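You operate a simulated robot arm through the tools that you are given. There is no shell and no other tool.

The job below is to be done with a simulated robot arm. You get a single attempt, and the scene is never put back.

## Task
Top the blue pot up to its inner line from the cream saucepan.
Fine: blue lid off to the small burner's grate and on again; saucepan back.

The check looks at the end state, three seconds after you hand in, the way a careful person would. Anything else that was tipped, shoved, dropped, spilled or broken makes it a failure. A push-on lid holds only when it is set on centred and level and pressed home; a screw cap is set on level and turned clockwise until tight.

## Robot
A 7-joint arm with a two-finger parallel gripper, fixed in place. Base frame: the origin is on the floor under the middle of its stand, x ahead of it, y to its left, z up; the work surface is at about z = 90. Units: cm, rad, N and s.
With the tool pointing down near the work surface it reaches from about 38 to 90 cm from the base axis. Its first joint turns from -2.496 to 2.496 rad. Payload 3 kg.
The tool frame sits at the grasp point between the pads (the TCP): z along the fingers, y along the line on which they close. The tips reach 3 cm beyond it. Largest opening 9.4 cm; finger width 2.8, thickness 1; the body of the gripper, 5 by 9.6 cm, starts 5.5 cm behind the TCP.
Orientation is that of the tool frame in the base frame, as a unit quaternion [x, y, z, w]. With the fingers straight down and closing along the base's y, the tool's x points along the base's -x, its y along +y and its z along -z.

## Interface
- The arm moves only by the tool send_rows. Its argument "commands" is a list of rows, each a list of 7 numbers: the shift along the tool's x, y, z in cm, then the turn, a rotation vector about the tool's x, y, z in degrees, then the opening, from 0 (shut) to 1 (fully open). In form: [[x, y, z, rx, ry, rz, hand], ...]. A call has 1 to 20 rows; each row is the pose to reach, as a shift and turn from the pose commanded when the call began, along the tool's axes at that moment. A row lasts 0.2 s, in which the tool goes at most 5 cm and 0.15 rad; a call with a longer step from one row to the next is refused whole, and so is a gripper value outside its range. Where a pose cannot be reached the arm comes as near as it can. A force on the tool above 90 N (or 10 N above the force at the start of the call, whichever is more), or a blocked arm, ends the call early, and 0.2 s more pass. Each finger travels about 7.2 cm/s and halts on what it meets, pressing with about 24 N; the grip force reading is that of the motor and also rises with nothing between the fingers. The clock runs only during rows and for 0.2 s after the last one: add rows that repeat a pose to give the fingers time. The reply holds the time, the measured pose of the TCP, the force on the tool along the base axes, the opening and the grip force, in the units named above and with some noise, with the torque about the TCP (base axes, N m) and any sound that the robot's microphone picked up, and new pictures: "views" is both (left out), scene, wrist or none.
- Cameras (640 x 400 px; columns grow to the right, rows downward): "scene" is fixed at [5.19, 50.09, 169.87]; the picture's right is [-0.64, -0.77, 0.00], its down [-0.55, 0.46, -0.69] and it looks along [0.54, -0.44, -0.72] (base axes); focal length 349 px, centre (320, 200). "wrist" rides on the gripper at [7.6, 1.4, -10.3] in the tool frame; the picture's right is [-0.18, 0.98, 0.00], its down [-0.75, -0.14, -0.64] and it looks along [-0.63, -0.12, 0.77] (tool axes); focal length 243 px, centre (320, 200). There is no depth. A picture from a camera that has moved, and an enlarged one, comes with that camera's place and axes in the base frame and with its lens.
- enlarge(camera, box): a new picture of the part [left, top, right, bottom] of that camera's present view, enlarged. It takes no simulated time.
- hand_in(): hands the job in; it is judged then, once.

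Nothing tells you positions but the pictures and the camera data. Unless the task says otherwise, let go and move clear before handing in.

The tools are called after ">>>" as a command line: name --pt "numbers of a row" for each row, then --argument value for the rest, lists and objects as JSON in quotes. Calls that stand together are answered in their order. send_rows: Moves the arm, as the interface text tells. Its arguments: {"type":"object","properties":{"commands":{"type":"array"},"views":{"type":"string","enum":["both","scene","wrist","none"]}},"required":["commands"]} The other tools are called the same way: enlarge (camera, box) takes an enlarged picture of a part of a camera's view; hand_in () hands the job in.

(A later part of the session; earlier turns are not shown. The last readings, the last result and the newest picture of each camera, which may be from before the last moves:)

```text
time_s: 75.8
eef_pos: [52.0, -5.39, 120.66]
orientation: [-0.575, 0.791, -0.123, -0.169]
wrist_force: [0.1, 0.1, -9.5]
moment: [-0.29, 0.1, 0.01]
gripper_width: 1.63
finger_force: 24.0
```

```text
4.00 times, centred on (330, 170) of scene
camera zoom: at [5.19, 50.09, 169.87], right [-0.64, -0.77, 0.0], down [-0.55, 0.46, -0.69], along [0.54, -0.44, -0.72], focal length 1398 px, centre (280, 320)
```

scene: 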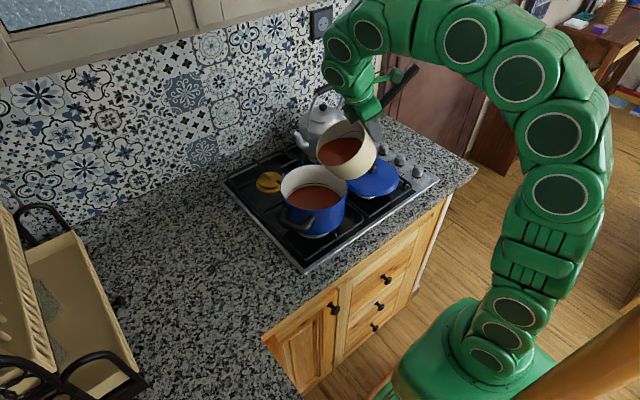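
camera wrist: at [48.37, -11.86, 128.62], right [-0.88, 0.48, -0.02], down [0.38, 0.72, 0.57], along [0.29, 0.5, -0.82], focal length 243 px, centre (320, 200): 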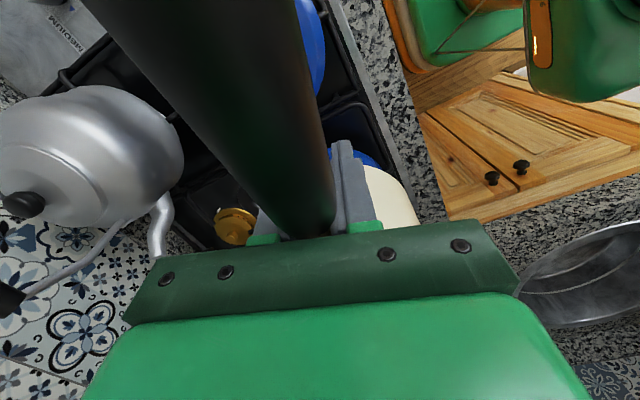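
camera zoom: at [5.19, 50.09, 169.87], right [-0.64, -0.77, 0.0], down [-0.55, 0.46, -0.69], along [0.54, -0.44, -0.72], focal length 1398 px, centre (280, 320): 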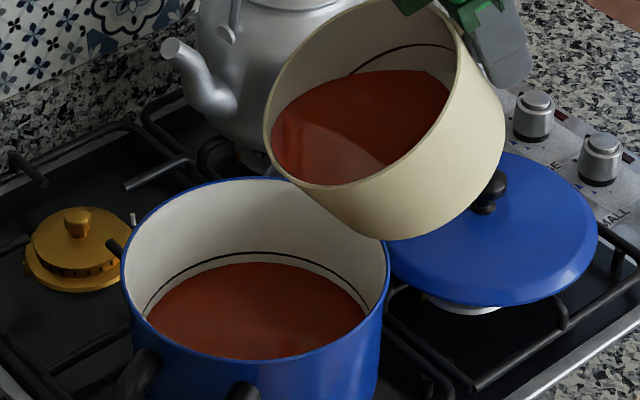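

Good so far at 36°, near the earlier flow point. I'll ease on to 40° slowly and look.

>>> send_rows --pt "-0.014 0 -0.26 0 1 0 0" --pt "-0.014 0 -0.26 0 1 0 0" --pt "-0.028 0 -0.53 0 2 0 0" --pt "-0.028 0 -0.53 0 2 0 0" --pt "-0.053 0 -0.79 0 3 0 0" --pt "-0.053 0 -0.79 0 3 0 0" --pt "-0.079 0 -1.05 0 4 0 0" --pt "-0.079 0 -1.05 0 4 0 0" --views "scene"

>>> enlarge --camera "scene" --box '[270, 120, 390, 220]'

>>> enlarge --camera "scene" --box '[280, 160, 350, 220]'

```text
time_s: 77.6
eef_pos: [52.01, -4.93, 121.45]
orientation: [-0.569, 0.785, -0.143, -0.196]
wrist_force: [0.4, 0.0, -8.8]
moment: [-0.29, 0.1, 0.0]
gripper_width: 1.61
finger_force: 23.8
```

scene: 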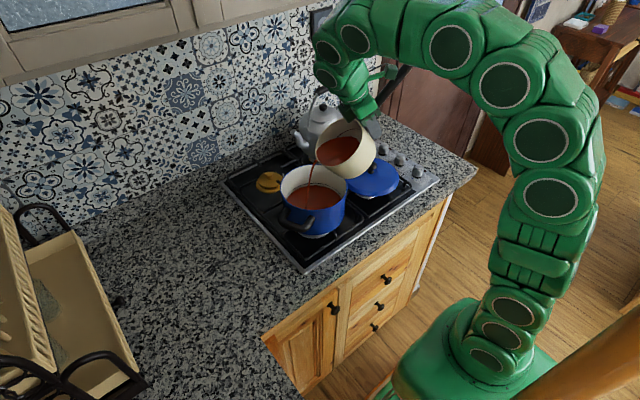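

```text
4.00 times, centred on (330, 170) of scene
camera zoom: at [5.19, 50.09, 169.87], right [-0.64, -0.77, 0.0], down [-0.55, 0.46, -0.69], along [0.54, -0.44, -0.72], focal length 1398 px, centre (280, 320)
```

zoom: 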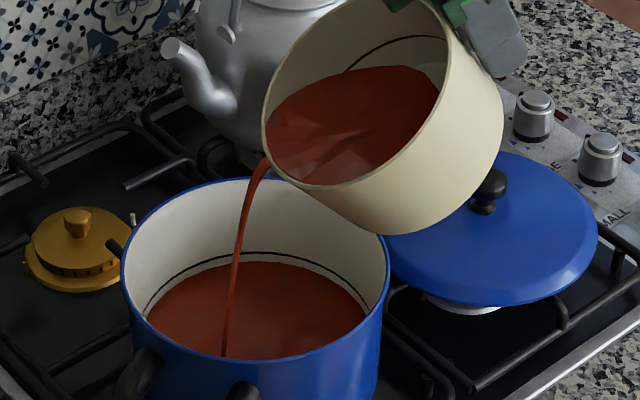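

```text
6.67 times, centred on (315, 190) of scene
camera zoom: at [5.19, 50.09, 169.87], right [-0.64, -0.77, 0.0], down [-0.55, 0.46, -0.69], along [0.54, -0.44, -0.72], focal length 2330 px, centre (353, 267)
```

zoom: 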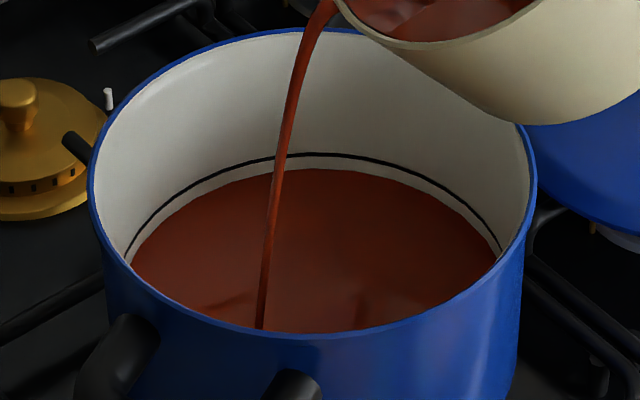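

The stream lands inside but toward the near side, so I'll pull the lip back about 1 cm while it keeps flowing, then check the level again.

>>> send_rows --pt "0.22 0 0.12 0 0 0 0" --pt "0.44 0 0.23 0 0 0 0" --pt "0.66 0 0.35 0 0 0 0" --pt "0.88 0 0.47 0 0 0 0" --pt "0.88 0 0.33 0 0.5 0 0" --pt "0.87 0 0.2 0 1 0 0" --pt "0.87 0 0.2 0 1 0 0" --views "scene"

>>> enlarge --camera "scene" --box '[270, 120, 390, 220]'

>>> enlarge --camera "scene" --box '[280, 160, 350, 220]'

```text
time_s: 79.2
eef_pos: [51.86, -5.67, 121.75]
orientation: [-0.569, 0.783, -0.148, -0.203]
wrist_force: [0.1, -0.6, -9.2]
moment: [-0.26, 0.06, -0.01]
gripper_width: 1.62
finger_force: 23.4
```

scene: 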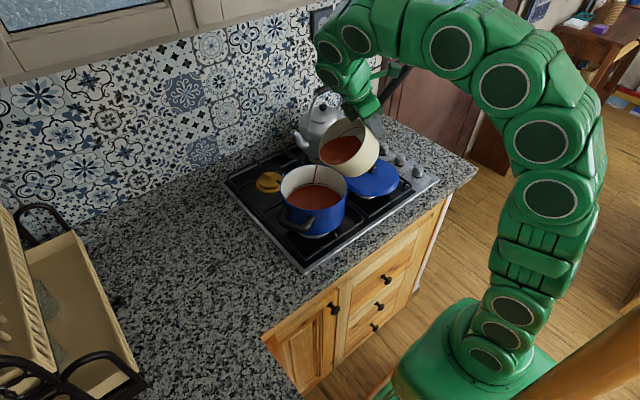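

```text
4.00 times, centred on (330, 170) of scene
camera zoom: at [5.19, 50.09, 169.87], right [-0.64, -0.77, 0.0], down [-0.55, 0.46, -0.69], along [0.54, -0.44, -0.72], focal length 1398 px, centre (280, 320)
```

zoom: 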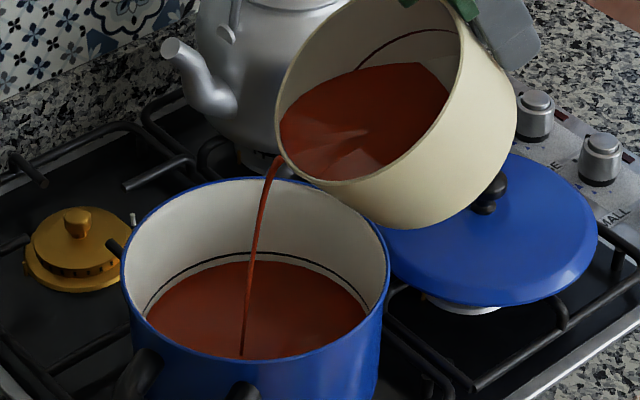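

```text
6.67 times, centred on (315, 190) of scene
camera zoom: at [5.19, 50.09, 169.87], right [-0.64, -0.77, 0.0], down [-0.55, 0.46, -0.69], along [0.54, -0.44, -0.72], focal length 2330 px, centre (353, 267)
```

zoom: 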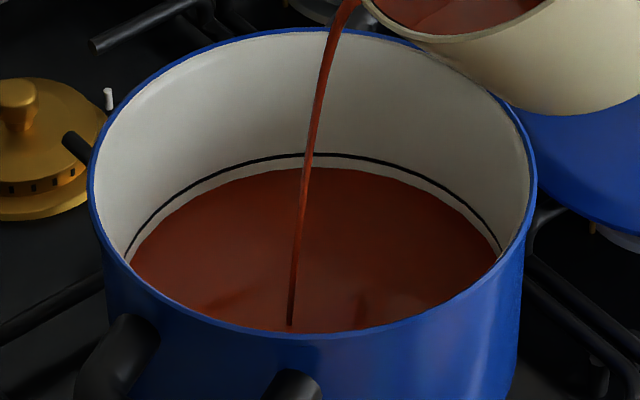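

The stream is now well centred and the level is creeping up. I'll continue slowly to 45°.

>>> send_rows --pt "-0.013 0 -0.26 0 1 0 0" --pt "-0.013 0 -0.26 0 1 0 0" --pt "-0.027 0 -0.53 0 2 0 0" --pt "-0.027 0 -0.53 0 2 0 0" --pt "-0.054 0 -0.79 0 3 0 0" --pt "-0.054 0 -0.79 0 3 0 0" --pt "-0.081 0 -1.05 0 4 0 0" --pt "-0.081 0 -1.05 0 4 0 0" --views "scene"

>>> enlarge --camera "scene" --box '[280, 160, 350, 220]'

>>> enlarge --camera "scene" --box '[270, 120, 390, 220]'

```text
time_s: 81.0
eef_pos: [51.96, -5.23, 122.57]
orientation: [-0.563, 0.776, -0.168, -0.23]
wrist_force: [0.0, 0.4, -9.0]
moment: [-0.24, 0.08, -0.01]
gripper_width: 1.62
finger_force: 23.5
```

scene: 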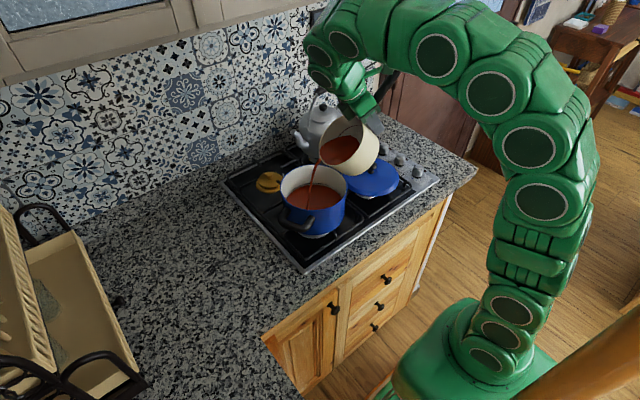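

```text
6.67 times, centred on (315, 190) of scene
camera zoom: at [5.19, 50.09, 169.87], right [-0.64, -0.77, 0.0], down [-0.55, 0.46, -0.69], along [0.54, -0.44, -0.72], focal length 2330 px, centre (353, 267)
```

zoom: 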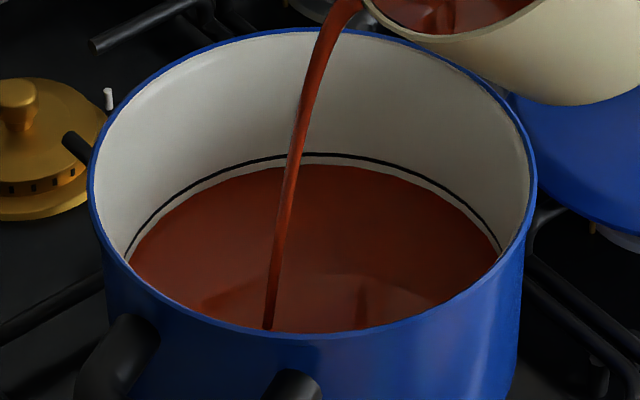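

```text
4.00 times, centred on (330, 170) of scene
camera zoom: at [5.19, 50.09, 169.87], right [-0.64, -0.77, 0.0], down [-0.55, 0.46, -0.69], along [0.54, -0.44, -0.72], focal length 1398 px, centre (280, 320)
```

zoom: 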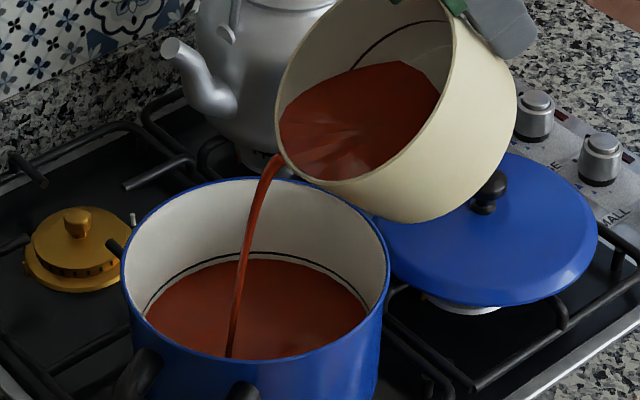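

Gap is about three quarters of what it was. I'll hold briefly, then ease to 47°.

>>> send_rows --pt "0 0 0 0 0 0 0" --pt "0 0 0 0 0 0 0" --pt "-0.017 0 -0.27 0 1 0 0" --pt "-0.017 0 -0.27 0 1 0 0" --pt "-0.034 0 -0.54 0 2 0 0" --pt "-0.034 0 -0.54 0 2 0 0" --pt "-0.034 0 -0.54 0 2 0 0" --views "scene"

>>> enlarge --camera "scene" --box '[280, 160, 350, 220]'

>>> enlarge --camera "scene" --box '[300, 170, 340, 195]'

```text
time_s: 82.6
eef_pos: [52.2, -4.91, 122.9]
orientation: [-0.56, 0.772, -0.176, -0.244]
wrist_force: [0.4, -0.4, -8.5]
moment: [-0.17, 0.05, -0.01]
gripper_width: 1.66
finger_force: 24.1
```

scene: 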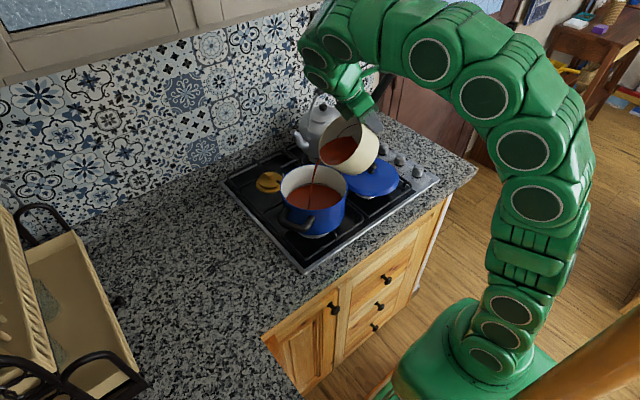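

```text
6.67 times, centred on (315, 190) of scene
camera zoom: at [5.19, 50.09, 169.87], right [-0.64, -0.77, 0.0], down [-0.55, 0.46, -0.69], along [0.54, -0.44, -0.72], focal length 2330 px, centre (353, 267)
```

zoom: 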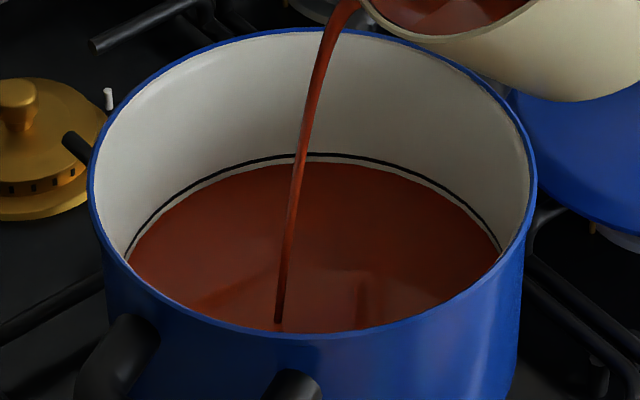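

```text
16.00 times, centred on (320, 182) of scene
camera zoom: at [5.19, 50.09, 169.87], right [-0.64, -0.77, 0.0], down [-0.55, 0.46, -0.69], along [0.54, -0.44, -0.72], focal length 5591 px, centre (320, 480)
```

zoom: 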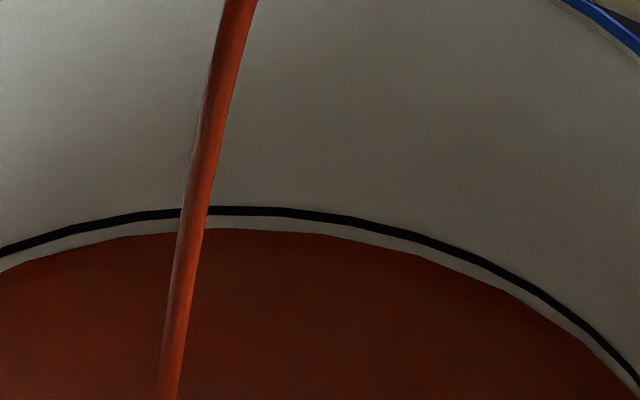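

Half a centimetre to go (about 0.47 cm). I'll hold this angle for a second and re-measure.

>>> send_rows --pt "0 0 0 0 0 0 0" --pt "0 0 0 0 0 0 0" --pt "0 0 0 0 0 0 0" --pt "0 0 0 0 0 0 0" --views "scene"

>>> enlarge --camera "scene" --box '[300, 170, 340, 195]'

>>> enlarge --camera "scene" --box '[270, 120, 390, 220]'

```text
time_s: 83.6
eef_pos: [52.11, -4.9, 123.08]
orientation: [-0.56, 0.772, -0.176, -0.244]
wrist_force: [0.1, -0.3, -8.3]
moment: [-0.22, 0.08, 0.02]
gripper_width: 1.65
finger_force: 24.1
```

scene: 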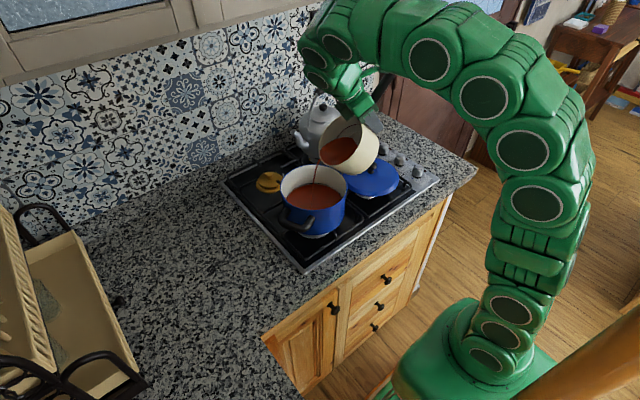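

```text
16.00 times, centred on (320, 182) of scene
camera zoom: at [5.19, 50.09, 169.87], right [-0.64, -0.77, 0.0], down [-0.55, 0.46, -0.69], along [0.54, -0.44, -0.72], focal length 5591 px, centre (320, 480)
```

zoom: 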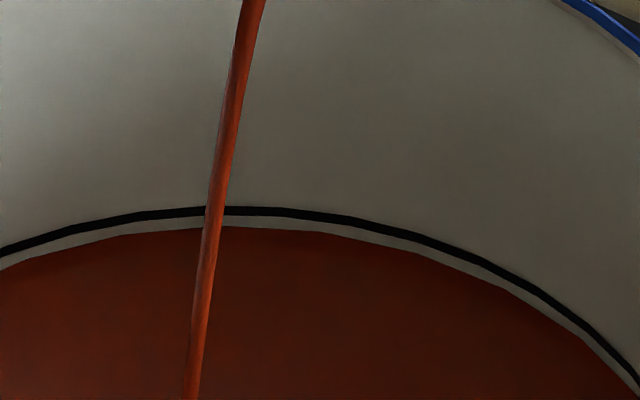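

```text
4.00 times, centred on (330, 170) of scene
camera zoom: at [5.19, 50.09, 169.87], right [-0.64, -0.77, 0.0], down [-0.55, 0.46, -0.69], along [0.54, -0.44, -0.72], focal length 1398 px, centre (280, 320)
```

zoom: 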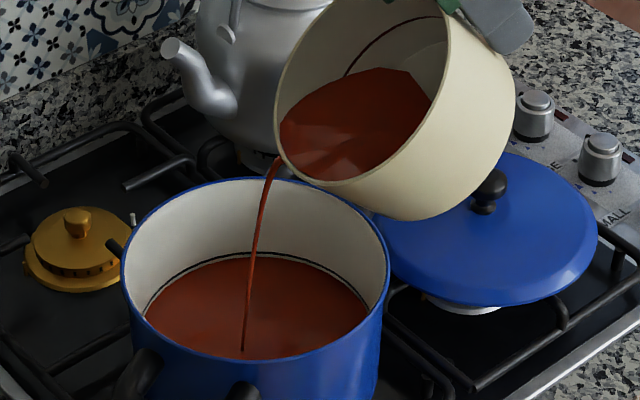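

The flow has slowed to a thread; the gap is about 0.42 cm. I'll add 2° gently and let it drain.

>>> send_rows --pt "-0.006 0 -0.13 0 0.5 0 0" --pt "-0.011 0 -0.26 0 1 0 0" --pt "-0.019 0 -0.39 0 1.5 0 0" --pt "-0.027 0 -0.52 0 2 0 0" --pt "-0.027 0 -0.52 0 2 0 0" --pt "-0.027 0 -0.52 0 2 0 0" --pt "-0.027 0 -0.52 0 2 0 0" --views "scene"

>>> enlarge --camera "scene" --box '[300, 170, 340, 195]'

>>> enlarge --camera "scene" --box '[270, 120, 390, 220]'

```text
time_s: 85.2
eef_pos: [52.15, -4.63, 123.38]
orientation: [-0.556, 0.767, -0.187, -0.258]
wrist_force: [-0.1, 0.7, -8.8]
moment: [-0.19, 0.04, -0.01]
gripper_width: 1.65
finger_force: 23.4
```

scene: 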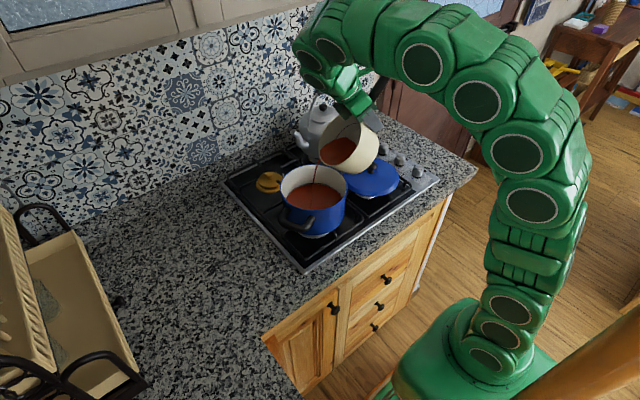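

```text
16.00 times, centred on (320, 182) of scene
camera zoom: at [5.19, 50.09, 169.87], right [-0.64, -0.77, 0.0], down [-0.55, 0.46, -0.69], along [0.54, -0.44, -0.72], focal length 5591 px, centre (320, 480)
```

zoom: 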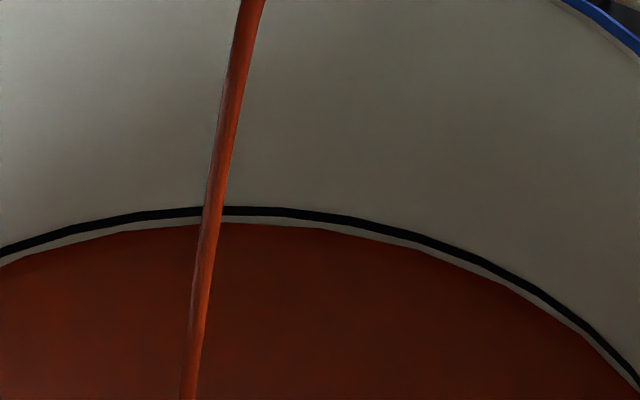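

```text
4.00 times, centred on (330, 170) of scene
camera zoom: at [5.19, 50.09, 169.87], right [-0.64, -0.77, 0.0], down [-0.55, 0.46, -0.69], along [0.54, -0.44, -0.72], focal length 1398 px, centre (280, 320)
```

zoom: 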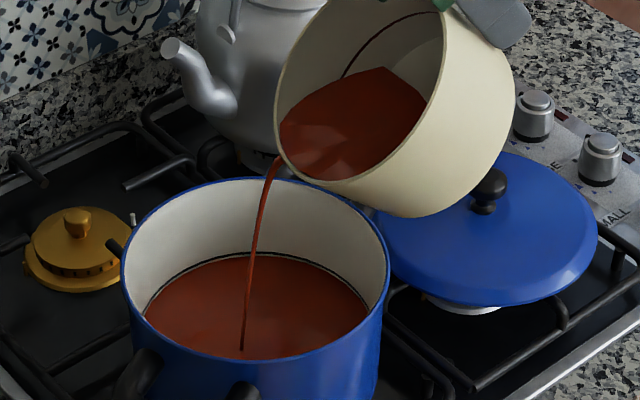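

Gap about 0.3 cm. Another 2° slowly.

>>> send_rows --pt "-0.008 0 -0.14 0 0.5 0 0" --pt "-0.016 0 -0.27 0 1 0 0" --pt "-0.024 0 -0.4 0 1.5 0 0" --pt "-0.033 0 -0.54 0 2 0 0" --pt "-0.033 0 -0.54 0 2 0 0" --pt "-0.033 0 -0.54 0 2 0 0" --views "scene"

>>> enlarge --camera "scene" --box '[300, 170, 340, 195]'

>>> enlarge --camera "scene" --box '[270, 120, 390, 220]'

```text
time_s: 86.6
eef_pos: [52.2, -4.38, 123.98]
orientation: [-0.553, 0.763, -0.196, -0.271]
wrist_force: [0.2, 0.3, -8.6]
moment: [-0.19, 0.08, -0.02]
gripper_width: 1.62
finger_force: 24.3
```

scene: 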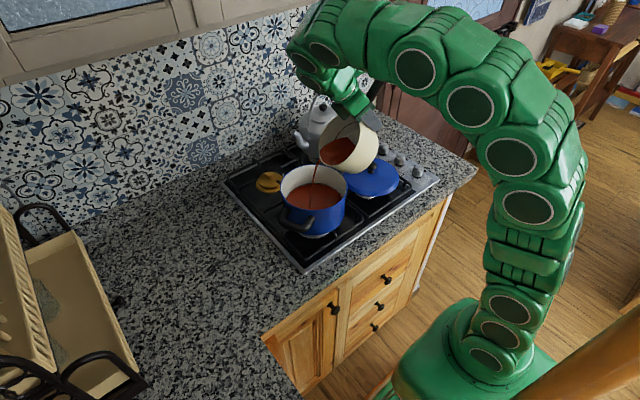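

```text
16.00 times, centred on (320, 182) of scene
camera zoom: at [5.19, 50.09, 169.87], right [-0.64, -0.77, 0.0], down [-0.55, 0.46, -0.69], along [0.54, -0.44, -0.72], focal length 5591 px, centre (320, 480)
```

zoom: 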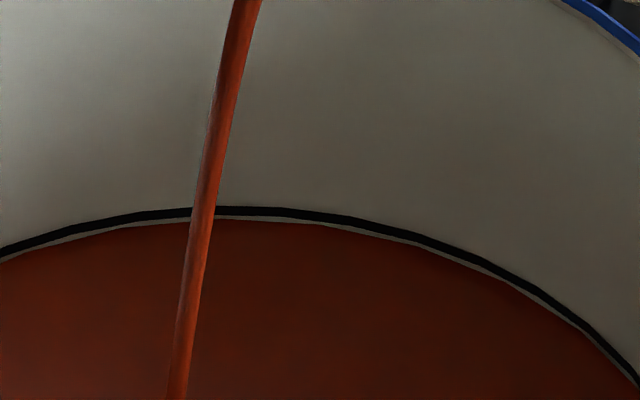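

```text
4.00 times, centred on (330, 170) of scene
camera zoom: at [5.19, 50.09, 169.87], right [-0.64, -0.77, 0.0], down [-0.55, 0.46, -0.69], along [0.54, -0.44, -0.72], focal length 1398 px, centre (280, 320)
```

zoom: 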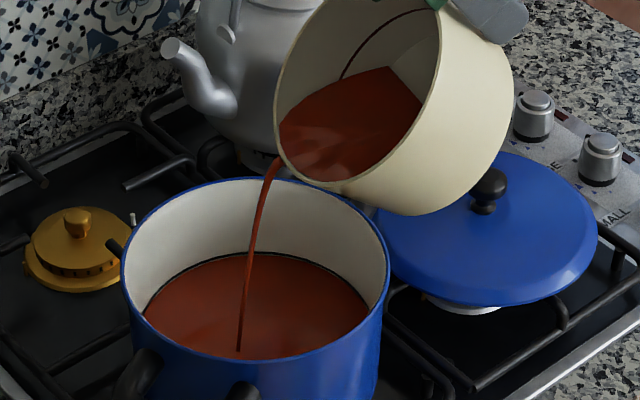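

The surface is just under the line's lower edge. I'll hold briefly for the last few millimetres.

>>> send_rows --pt "0 0 0 0 0 0 0" --pt "0 0 0 0 0 0 0" --pt "0 0 0 0 0 0 0" --views "scene"

>>> enlarge --camera "scene" --box '[300, 170, 340, 195]'

```text
time_s: 87.4
eef_pos: [52.2, -4.34, 123.8]
orientation: [-0.554, 0.763, -0.196, -0.27]
wrist_force: [0.9, -0.4, -8.4]
moment: [-0.16, 0.06, 0.0]
gripper_width: 1.62
finger_force: 24.0
```

scene: 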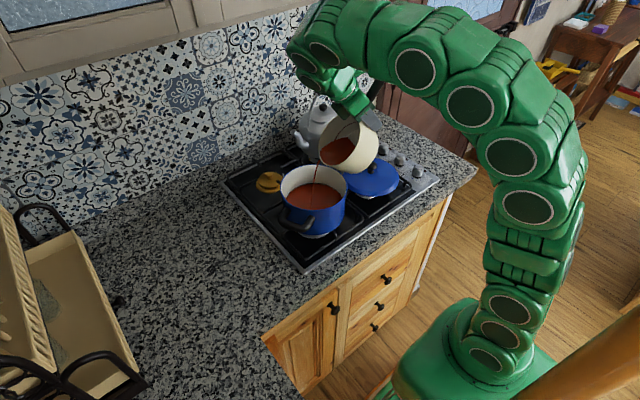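

```text
16.00 times, centred on (320, 182) of scene
camera zoom: at [5.19, 50.09, 169.87], right [-0.64, -0.77, 0.0], down [-0.55, 0.46, -0.69], along [0.54, -0.44, -0.72], focal length 5591 px, centre (320, 480)
```

zoom: 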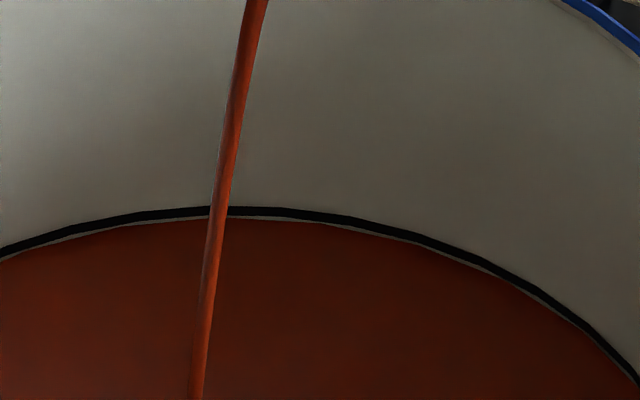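

Almost there. One more degree with a short hold.

>>> send_rows --pt "-0.01 0 -0.13 0 0.5 0 0" --pt "-0.02 0 -0.26 0 1 0 0" --pt "-0.02 0 -0.26 0 1 0 0" --pt "-0.02 0 -0.26 0 1 0 0" --views "scene"

>>> enlarge --camera "scene" --box '[300, 170, 340, 195]'

```text
time_s: 88.4
eef_pos: [52.33, -4.13, 124.01]
orientation: [-0.551, 0.761, -0.201, -0.278]
wrist_force: [0.0, -0.9, -9.1]
moment: [-0.15, 0.01, 0.01]
gripper_width: 1.61
finger_force: 24.5
```

scene: 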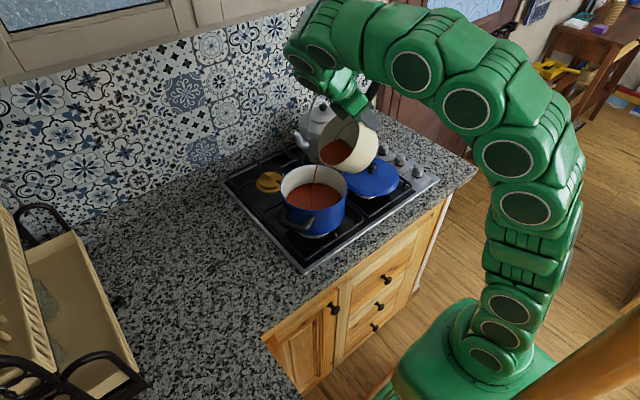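

```text
16.00 times, centred on (320, 182) of scene
camera zoom: at [5.19, 50.09, 169.87], right [-0.64, -0.77, 0.0], down [-0.55, 0.46, -0.69], along [0.54, -0.44, -0.72], focal length 5591 px, centre (320, 480)
```

zoom: 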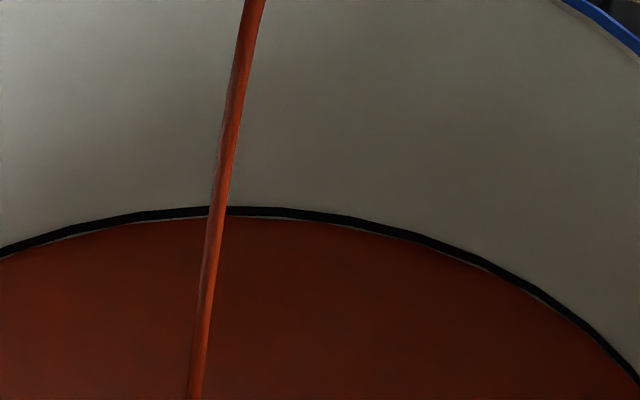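

The surface now touches the line's lower edge. One more small nudge, then I'll check again.

>>> send_rows --pt "-0.01 0 -0.13 0 0.5 0 0" --pt "-0.02 0 -0.26 0 1 0 0" --pt "-0.02 0 -0.26 0 1 0 0" --pt "-0.02 0 -0.26 0 1 0 0" --views "scene"

>>> enlarge --camera "scene" --box '[300, 170, 340, 195]'

```text
time_s: 89.4
eef_pos: [52.34, -4.04, 124.28]
orientation: [-0.55, 0.758, -0.206, -0.284]
wrist_force: [-0.5, 0.4, -7.8]
moment: [-0.17, 0.04, -0.03]
gripper_width: 1.63
finger_force: 23.8
```

scene: 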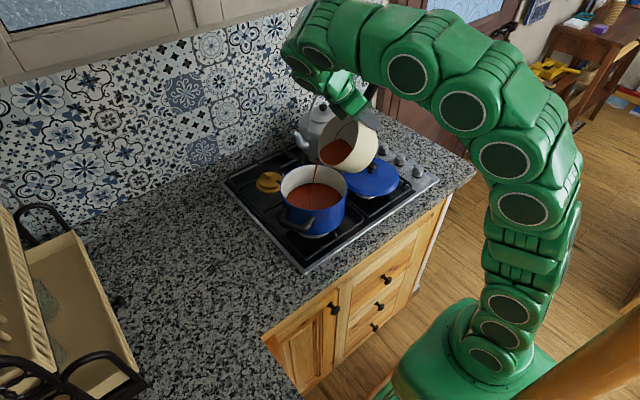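

```text
16.00 times, centred on (320, 182) of scene
camera zoom: at [5.19, 50.09, 169.87], right [-0.64, -0.77, 0.0], down [-0.55, 0.46, -0.69], along [0.54, -0.44, -0.72], focal length 5591 px, centre (320, 480)
```

zoom: 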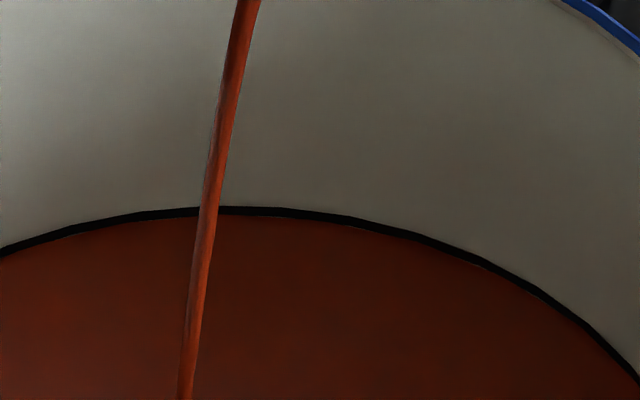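

The surface has reached the line's lower part. I'll hold for a moment more, then tip the pan back to stop the flow.

>>> send_rows --pt "0 0 0 0 0 0 0" --pt "0 0 0 0 0 0 0" --pt "0.007 0 1.32 0 -5 0 0" --pt "-0.145 0 2.9 0 -11 0 0" --pt "-0.468 0 4.46 0 -17 0 0" --pt "-0.608 0 5.59 0 -23 0 0" --pt "-0.8 0 6.44 0 -28 0 0" --pt "-1.1 0 7.22 0 -33 0 0" --pt "-1.1 0 7.22 0 -33 0 0" --pt "-1.1 0 7.22 0 -33 0 0"

>>> enlarge --camera "scene" --box '[300, 170, 340, 195]'

>>> enlarge --camera "scene" --box '[270, 120, 390, 220]'

```text
time_s: 91.6
eef_pos: [51.26, -7.67, 118.0]
orientation: [-0.586, 0.807, -0.041, -0.057]
wrist_force: [0.4, -0.1, -8.6]
moment: [-0.33, 0.1, 0.0]
gripper_width: 1.65
finger_force: 24.2
camera wrist: at [47.89, -13.29, 129.32], right [-0.88, 0.48, -0.03], down [0.39, 0.75, 0.53], along [0.27, 0.46, -0.85], focal length 243 px, centre (320, 200)
```

scene: 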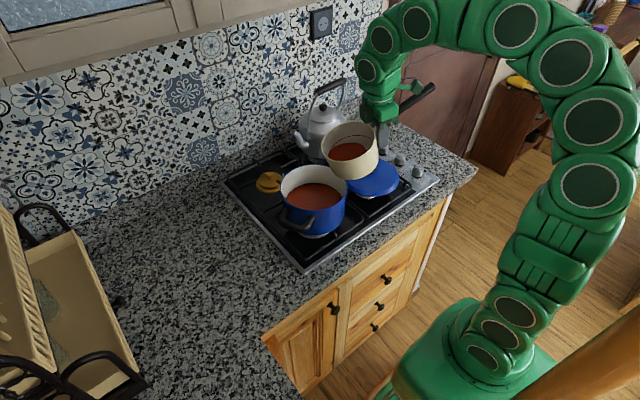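
wrist: 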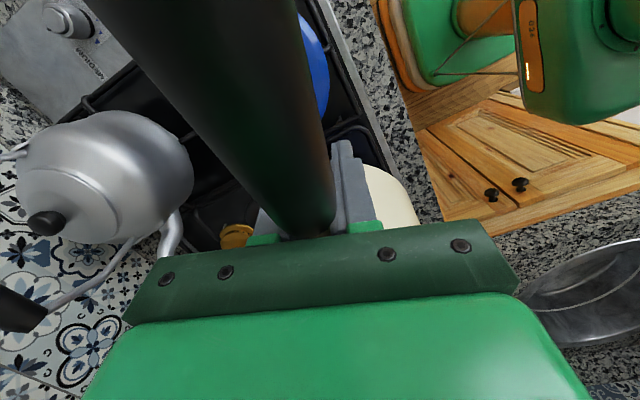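

```text
16.00 times, centred on (320, 182) of scene
camera zoom: at [5.19, 50.09, 169.87], right [-0.64, -0.77, 0.0], down [-0.55, 0.46, -0.69], along [0.54, -0.44, -0.72], focal length 5591 px, centre (320, 480)
```

zoom: 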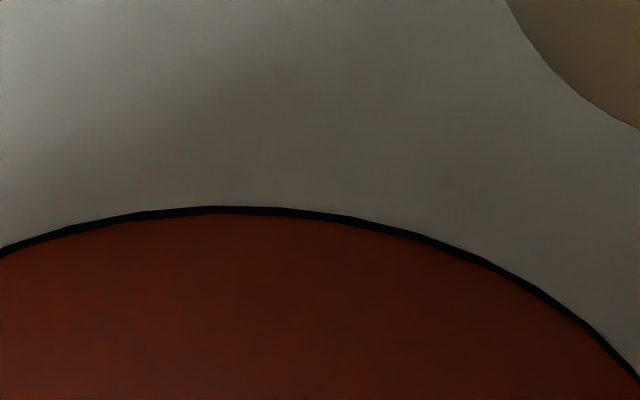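

```text
4.00 times, centred on (330, 170) of scene
camera zoom: at [5.19, 50.09, 169.87], right [-0.64, -0.77, 0.0], down [-0.55, 0.46, -0.69], along [0.54, -0.44, -0.72], focal length 1398 px, centre (280, 320)
```

zoom: 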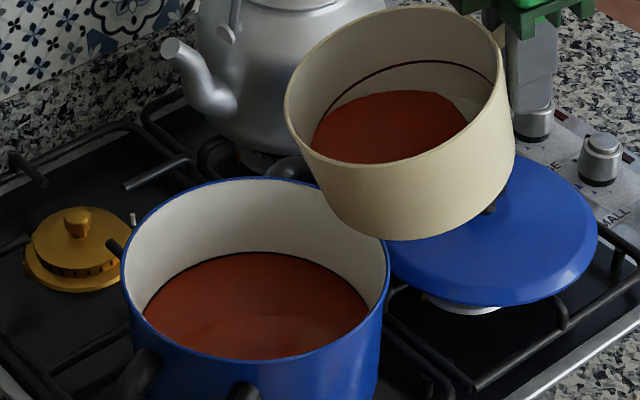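

The pot is filled right to its line, with the surface on the line's band. Now I level the saucepan and then carry it back.

>>> send_rows --pt "0 0 -0.1 0 -1.5 0 0" --pt "0 0 -0.2 0 -4 0 0" --pt "0 0 -0.3 0 -7 0 0" --pt "0 0 -0.4 0 -10 0 0" --pt "0 0 -0.5 0 -13 0 0" --pt "0 0 -0.5 0 -16 0 0" --pt "0 0 -0.5 0 -18.5 0 0" --pt "0 0 -0.5 0 -20 0 0" --pt "0 0 -0.5 0 -20 0 0" --views "scene"

>>> enlarge --camera "scene" --box '[270, 100, 400, 220]'

```text
time_s: 93.6
eef_pos: [51.22, -7.7, 118.57]
orientation: [-0.584, 0.805, 0.061, 0.084]
wrist_force: [-0.5, 0.4, -7.3]
moment: [-0.33, 0.09, 0.02]
gripper_width: 1.63
finger_force: 24.2
```

scene: 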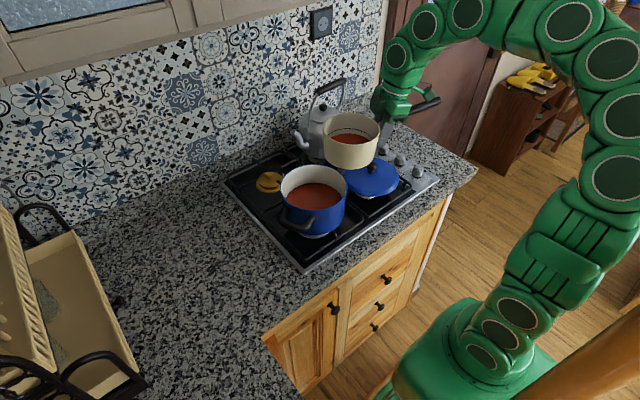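

```text
3.33 times, centred on (335, 160) of scene
camera zoom: at [5.19, 50.09, 169.87], right [-0.64, -0.77, 0.0], down [-0.55, 0.46, -0.69], along [0.54, -0.44, -0.72], focal length 1165 px, centre (270, 333)
```

zoom: 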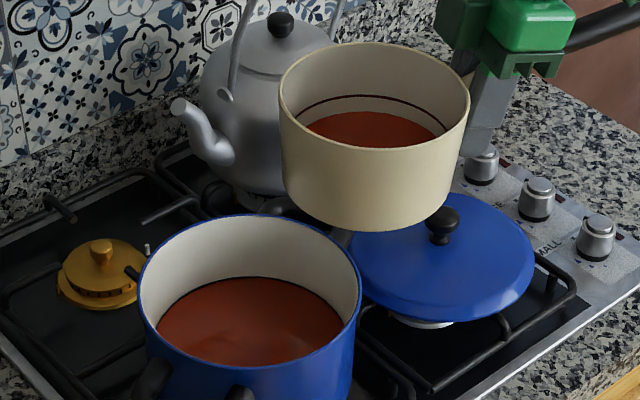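

The pan is level with the remaining sauce well inside. I'll swing it back around to its original handle direction.

>>> send_rows --pt "-0.05 0.65 0.01 0.52 0 2.45 0" --pt "-0.13 1.56 0.03 1.25 0 5.87 0" --pt "-0.22 2.6 0.05 2.08 0 9.78 0" --pt "-0.55 3.86 0.12 3.12 0 14.67 0" --pt "-0.885 5.11 0.19 4.16 0 19.56 0" --pt "-1.42 6.3 0.3 5.2 0 24.45 0" --pt "-1.96 7.48 0.42 6.24 0 29.34 0" --pt "-2.69 8.55 0.58 7.28 0 34.23 0" --pt "-3.42 9.61 0.73 8.32 0 39.12 0" --pt "-4.32 10.53 0.92 9.36 0 44.0 0" --pt "-5.22 11.45 1.11 10.4 0 48.9 0" --pt "-6.2 12.18 1.32 11.4 0 53.8 0" --pt "-6.9 12.66 1.46 12.06 0 56.7 0" --pt "-7.25 12.91 1.54 12.42 0 58.39 0" --pt "-7.25 12.91 1.54 12.42 0 58.39 0" --views "scene"

>>> enlarge --camera "scene" --box '[270, 110, 400, 220]'

```text
time_s: 96.8
eef_pos: [41.25, 3.39, 118.67]
orientation: [-0.107, 0.989, 0.011, 0.104]
wrist_force: [0.2, 0.7, -8.2]
moment: [-0.09, 0.39, 0.0]
gripper_width: 1.64
finger_force: 23.5
```

scene: 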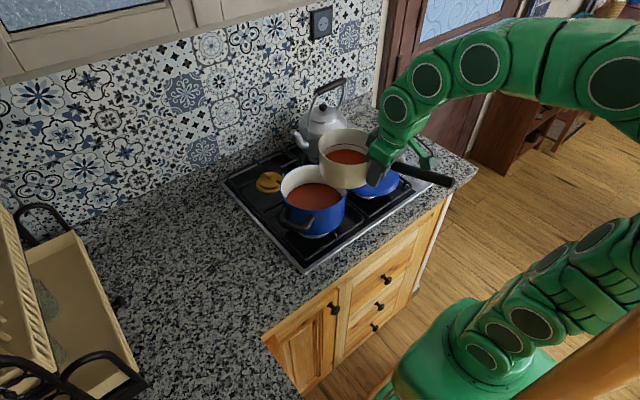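

```text
3.64 times, centred on (335, 165) of scene
camera zoom: at [5.19, 50.09, 169.87], right [-0.64, -0.77, 0.0], down [-0.55, 0.46, -0.69], along [0.54, -0.44, -0.72], focal length 1271 px, centre (266, 327)
```

zoom: 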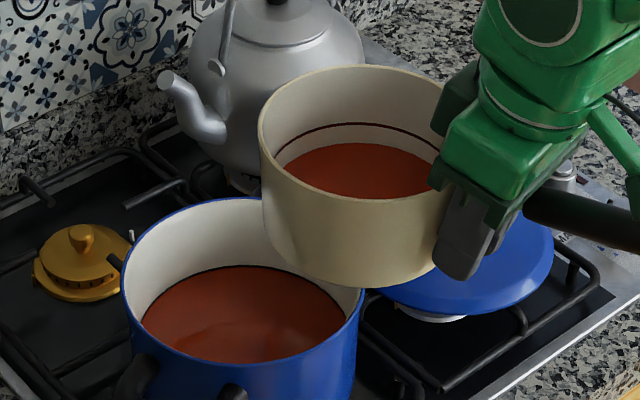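

Back in the carrying pose. I'll glide smoothly to above the saucepan's original place.

>>> send_rows --pt "-0.25 0.31 0.05 0 0 0 0" --pt "-0.75 0.92 0.16 0 0 0 0" --pt "-1.5 1.85 0.32 0 0 0 0" --pt "-2.5 3.08 0.53 0 0 0 0" --pt "-3.98 4.89 0.85 0 0 0 0" --pt "-5.45 6.71 1.16 0 0 0 0" --pt "-6.93 8.53 1.47 0 0 0 0" --pt "-8.41 10.35 1.79 0 0 0 0" --pt "-9.88 12.17 2.1 0 0 0 0" --pt "-11.36 13.99 2.42 0 0 0 0" --pt "-12.84 15.8 2.73 0 0 0 0" --pt "-14.31 17.62 3.04 0 0 0 0" --pt "-15.79 19.44 3.36 0 0 0 0" --pt "-17.27 21.26 3.67 0 0 0 0" --pt "-18.74 23.08 3.98 0 0 0 0" --pt "-20.22 24.89 4.3 0 0 0 0" --pt "-21.22 26.12 4.51 0 0 0 0" --pt "-21.97 27.05 4.67 0 0 0 0" --pt "-22.47 27.66 4.78 0 0 0 0" --pt "-22.72 27.97 4.83 0 0 0 0"

>>> enlarge --camera "scene" --box '[270, 150, 360, 220]'

```text
time_s: 101.0
eef_pos: [57.89, 35.71, 118.54]
orientation: [-0.105, 0.989, 0.01, 0.104]
wrist_force: [0.6, 0.1, -7.6]
moment: [-0.09, 0.37, 0.01]
gripper_width: 1.63
finger_force: 24.0
camera wrist: at [48.23, 34.86, 126.96], right [-0.03, 1.0, 0.04], down [0.62, -0.01, 0.78], along [0.78, 0.05, -0.62], focal length 243 px, centre (320, 200)
```

scene: 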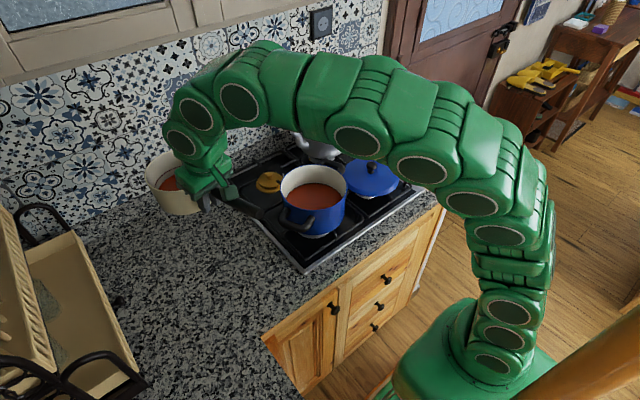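
wrist: 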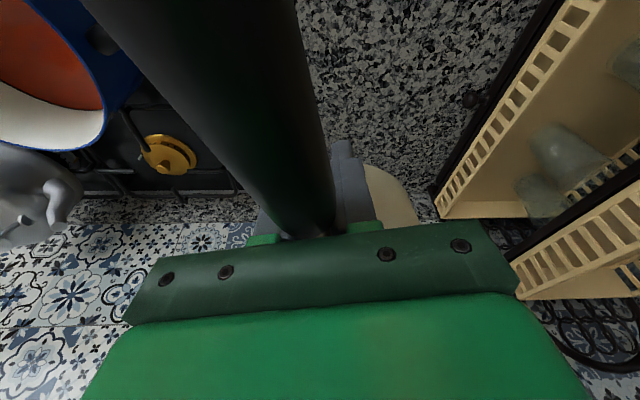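

```text
5.71 times, centred on (315, 185) of scene
camera zoom: at [5.19, 50.09, 169.87], right [-0.64, -0.77, 0.0], down [-0.55, 0.46, -0.69], along [0.54, -0.44, -0.72], focal length 1997 px, centre (349, 286)
```

zoom: 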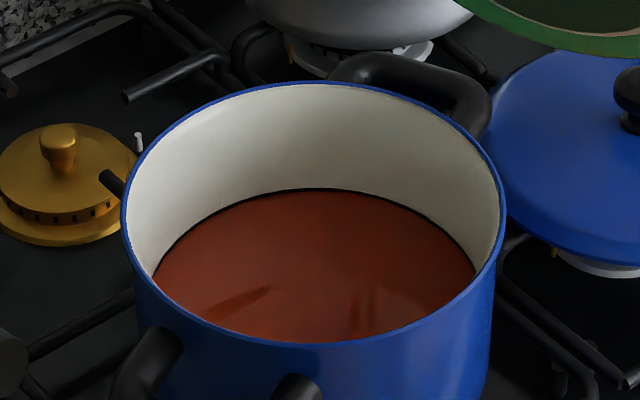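

The pot looks perfectly filled from here. Now I lower the saucepan toward the counter, stopping about 2 cm above it.

>>> send_rows --pt "0.06 0 0.29 0 0 0 0" --pt "0.19 0 0.88 0 0 0 0" --pt "0.37 0 1.76 0 0 0 0" --pt "0.62 0 2.93 0 0 0 0" --pt "0.94 0 4.4 0 0 0 0" --pt "1.27 0 5.97 0 0 0 0" --pt "1.6 0 7.53 0 0 0 0" --pt "1.93 0 9.1 0 0 0 0" --pt "2.27 0 10.66 0 0 0 0" --pt "2.6 0 12.23 0 0 0 0" --pt "2.93 0 13.79 0 0 0 0" --pt "3.27 0 15.35 0 0 0 0" --pt "3.6 0 16.92 0 0 0 0" --pt "3.91 0 18.39 0 0 0 0" --pt "4.18 0 19.66 0 0 0 0" --pt "4.41 0 20.73 0 0 0 0" --pt "4.58 0 21.52 0 0 0 0" --pt "4.68 0 22.0 0 0 0 0" --pt "4.68 0 22.0 0 0 0 0"

>>> enlarge --camera "scene" --box '[160, 200, 300, 300]'

```text
time_s: 105.0
eef_pos: [57.98, 35.48, 96.02]
orientation: [-0.106, 0.989, 0.01, 0.103]
wrist_force: [0.6, 0.0, -7.8]
moment: [-0.09, 0.4, 0.02]
gripper_width: 1.62
finger_force: 23.8
camera wrist: at [48.17, 34.74, 104.51], right [-0.03, 1.0, 0.04], down [0.62, -0.01, 0.78], along [0.78, 0.05, -0.62], focal length 243 px, centre (320, 200)
```

scene: 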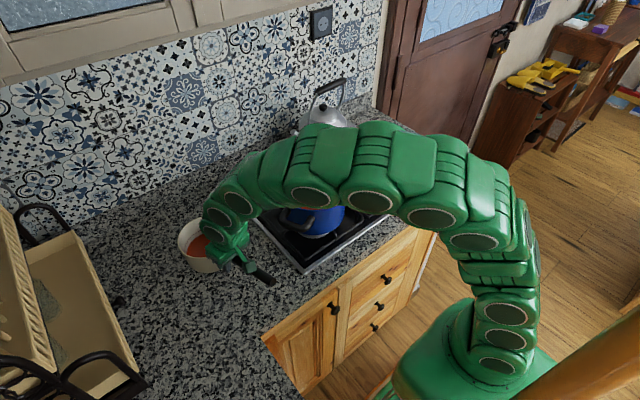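
wrist: 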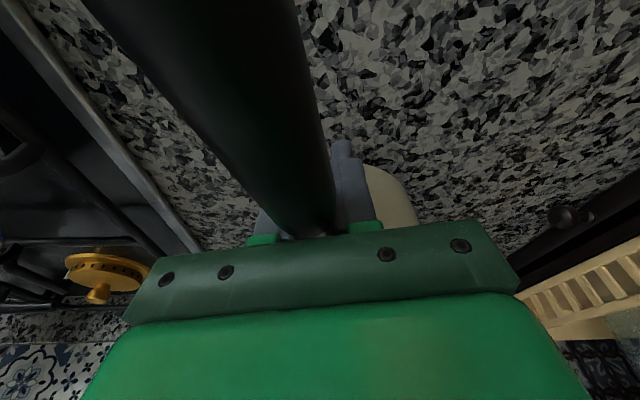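

```text
4.00 times, centred on (230, 250) of scene
camera zoom: at [5.19, 50.09, 169.87], right [-0.64, -0.77, 0.0], down [-0.55, 0.46, -0.69], along [0.54, -0.44, -0.72], focal length 1398 px, centre (680, 0)
```

zoom: 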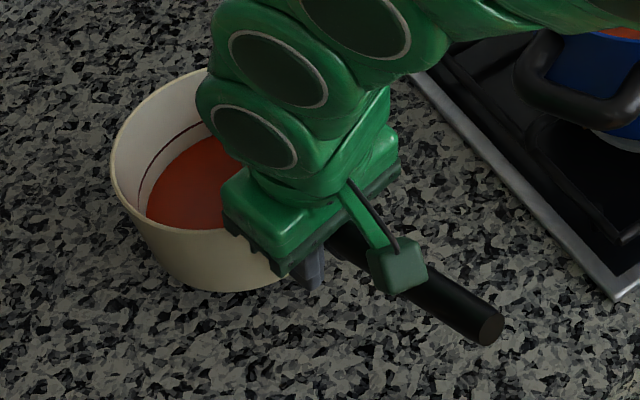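

The lowered position projects almost exactly onto the saucepan's original place. I'll go down slowly to touch the counter and watch the load come off.

>>> send_rows --pt "0.08 0 0.39 0 0 0 0" --pt "0.17 0 0.78 0 0 0 0" --pt "0.25 0 1.17 0 0 0 0" --pt "0.31 0 1.47 0 0 0 0" --pt "0.33 0 1.56 0 0 0 0" --pt "0.33 0 1.56 0 0 0 0" --views "scene"

>>> enlarge --camera "scene" --box '[160, 200, 300, 300]'

```text
time_s: 106.4
eef_pos: [57.9, 35.68, 94.41]
orientation: [-0.107, 0.989, 0.011, 0.104]
wrist_force: [0.0, 0.2, -7.0]
moment: [-0.05, 0.37, -0.01]
gripper_width: 1.67
finger_force: 24.1
```

scene: 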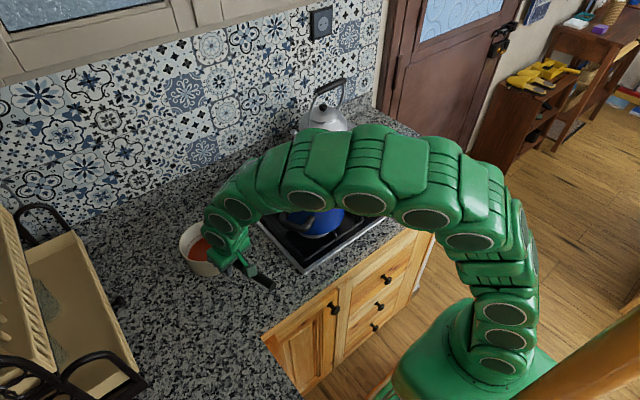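

```text
4.00 times, centred on (230, 250) of scene
camera zoom: at [5.19, 50.09, 169.87], right [-0.64, -0.77, 0.0], down [-0.55, 0.46, -0.69], along [0.54, -0.44, -0.72], focal length 1398 px, centre (680, 0)
```

zoom: 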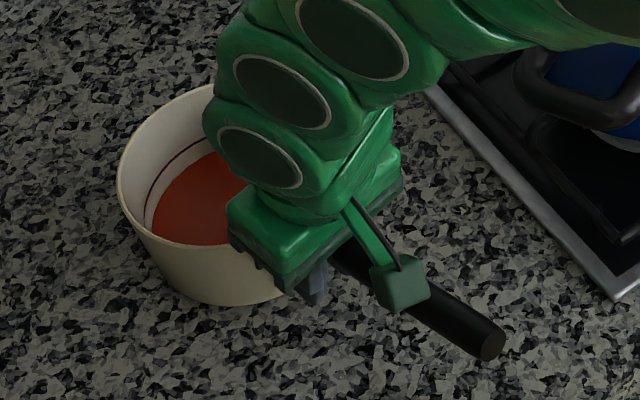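

Nearly down. Two more tiny steps until the counter takes the weight.

>>> send_rows --pt "0.02 0 0.1 0 0 0 0" --pt "0.03 0 0.15 0 0 0 0" --pt "0.03 0 0.15 0 0 0 0" --views "none"

```text
time_s: 107.2
eef_pos: [58.0, 35.62, 94.37]
orientation: [-0.107, 0.989, 0.01, 0.105]
wrist_force: [-6.7, -1.5, 20.0]
moment: [0.05, -0.1, -0.01]
gripper_width: 1.62
finger_force: 23.9
```

It's down, pressing slightly. I'll ease up a hair before releasing.

>>> send_rows --pt "-0.01 0 -0.05 0 0 0 0" --pt "-0.014 0 -0.07 0 0 0 0" --pt "-0.014 0 -0.07 0 0 0 0" --views "none"

```text
time_s: 108.0
eef_pos: [57.93, 35.67, 94.41]
orientation: [-0.107, 0.989, 0.011, 0.104]
wrist_force: [-0.1, 3.2, 13.0]
moment: [0.1, -0.22, 0.06]
gripper_width: 1.61
finger_force: 24.1
```

>>> send_rows --pt "-0.01 0 -0.05 0 0 0 0" --pt "-0.01 0 -0.05 0 0 0 0" --views "none"

```text
time_s: 108.6
eef_pos: [58.01, 35.57, 94.39]
orientation: [-0.106, 0.989, 0.01, 0.105]
wrist_force: [5.8, 1.6, 7.2]
moment: [0.07, -0.31, 0.01]
gripper_width: 1.63
finger_force: 23.4
```

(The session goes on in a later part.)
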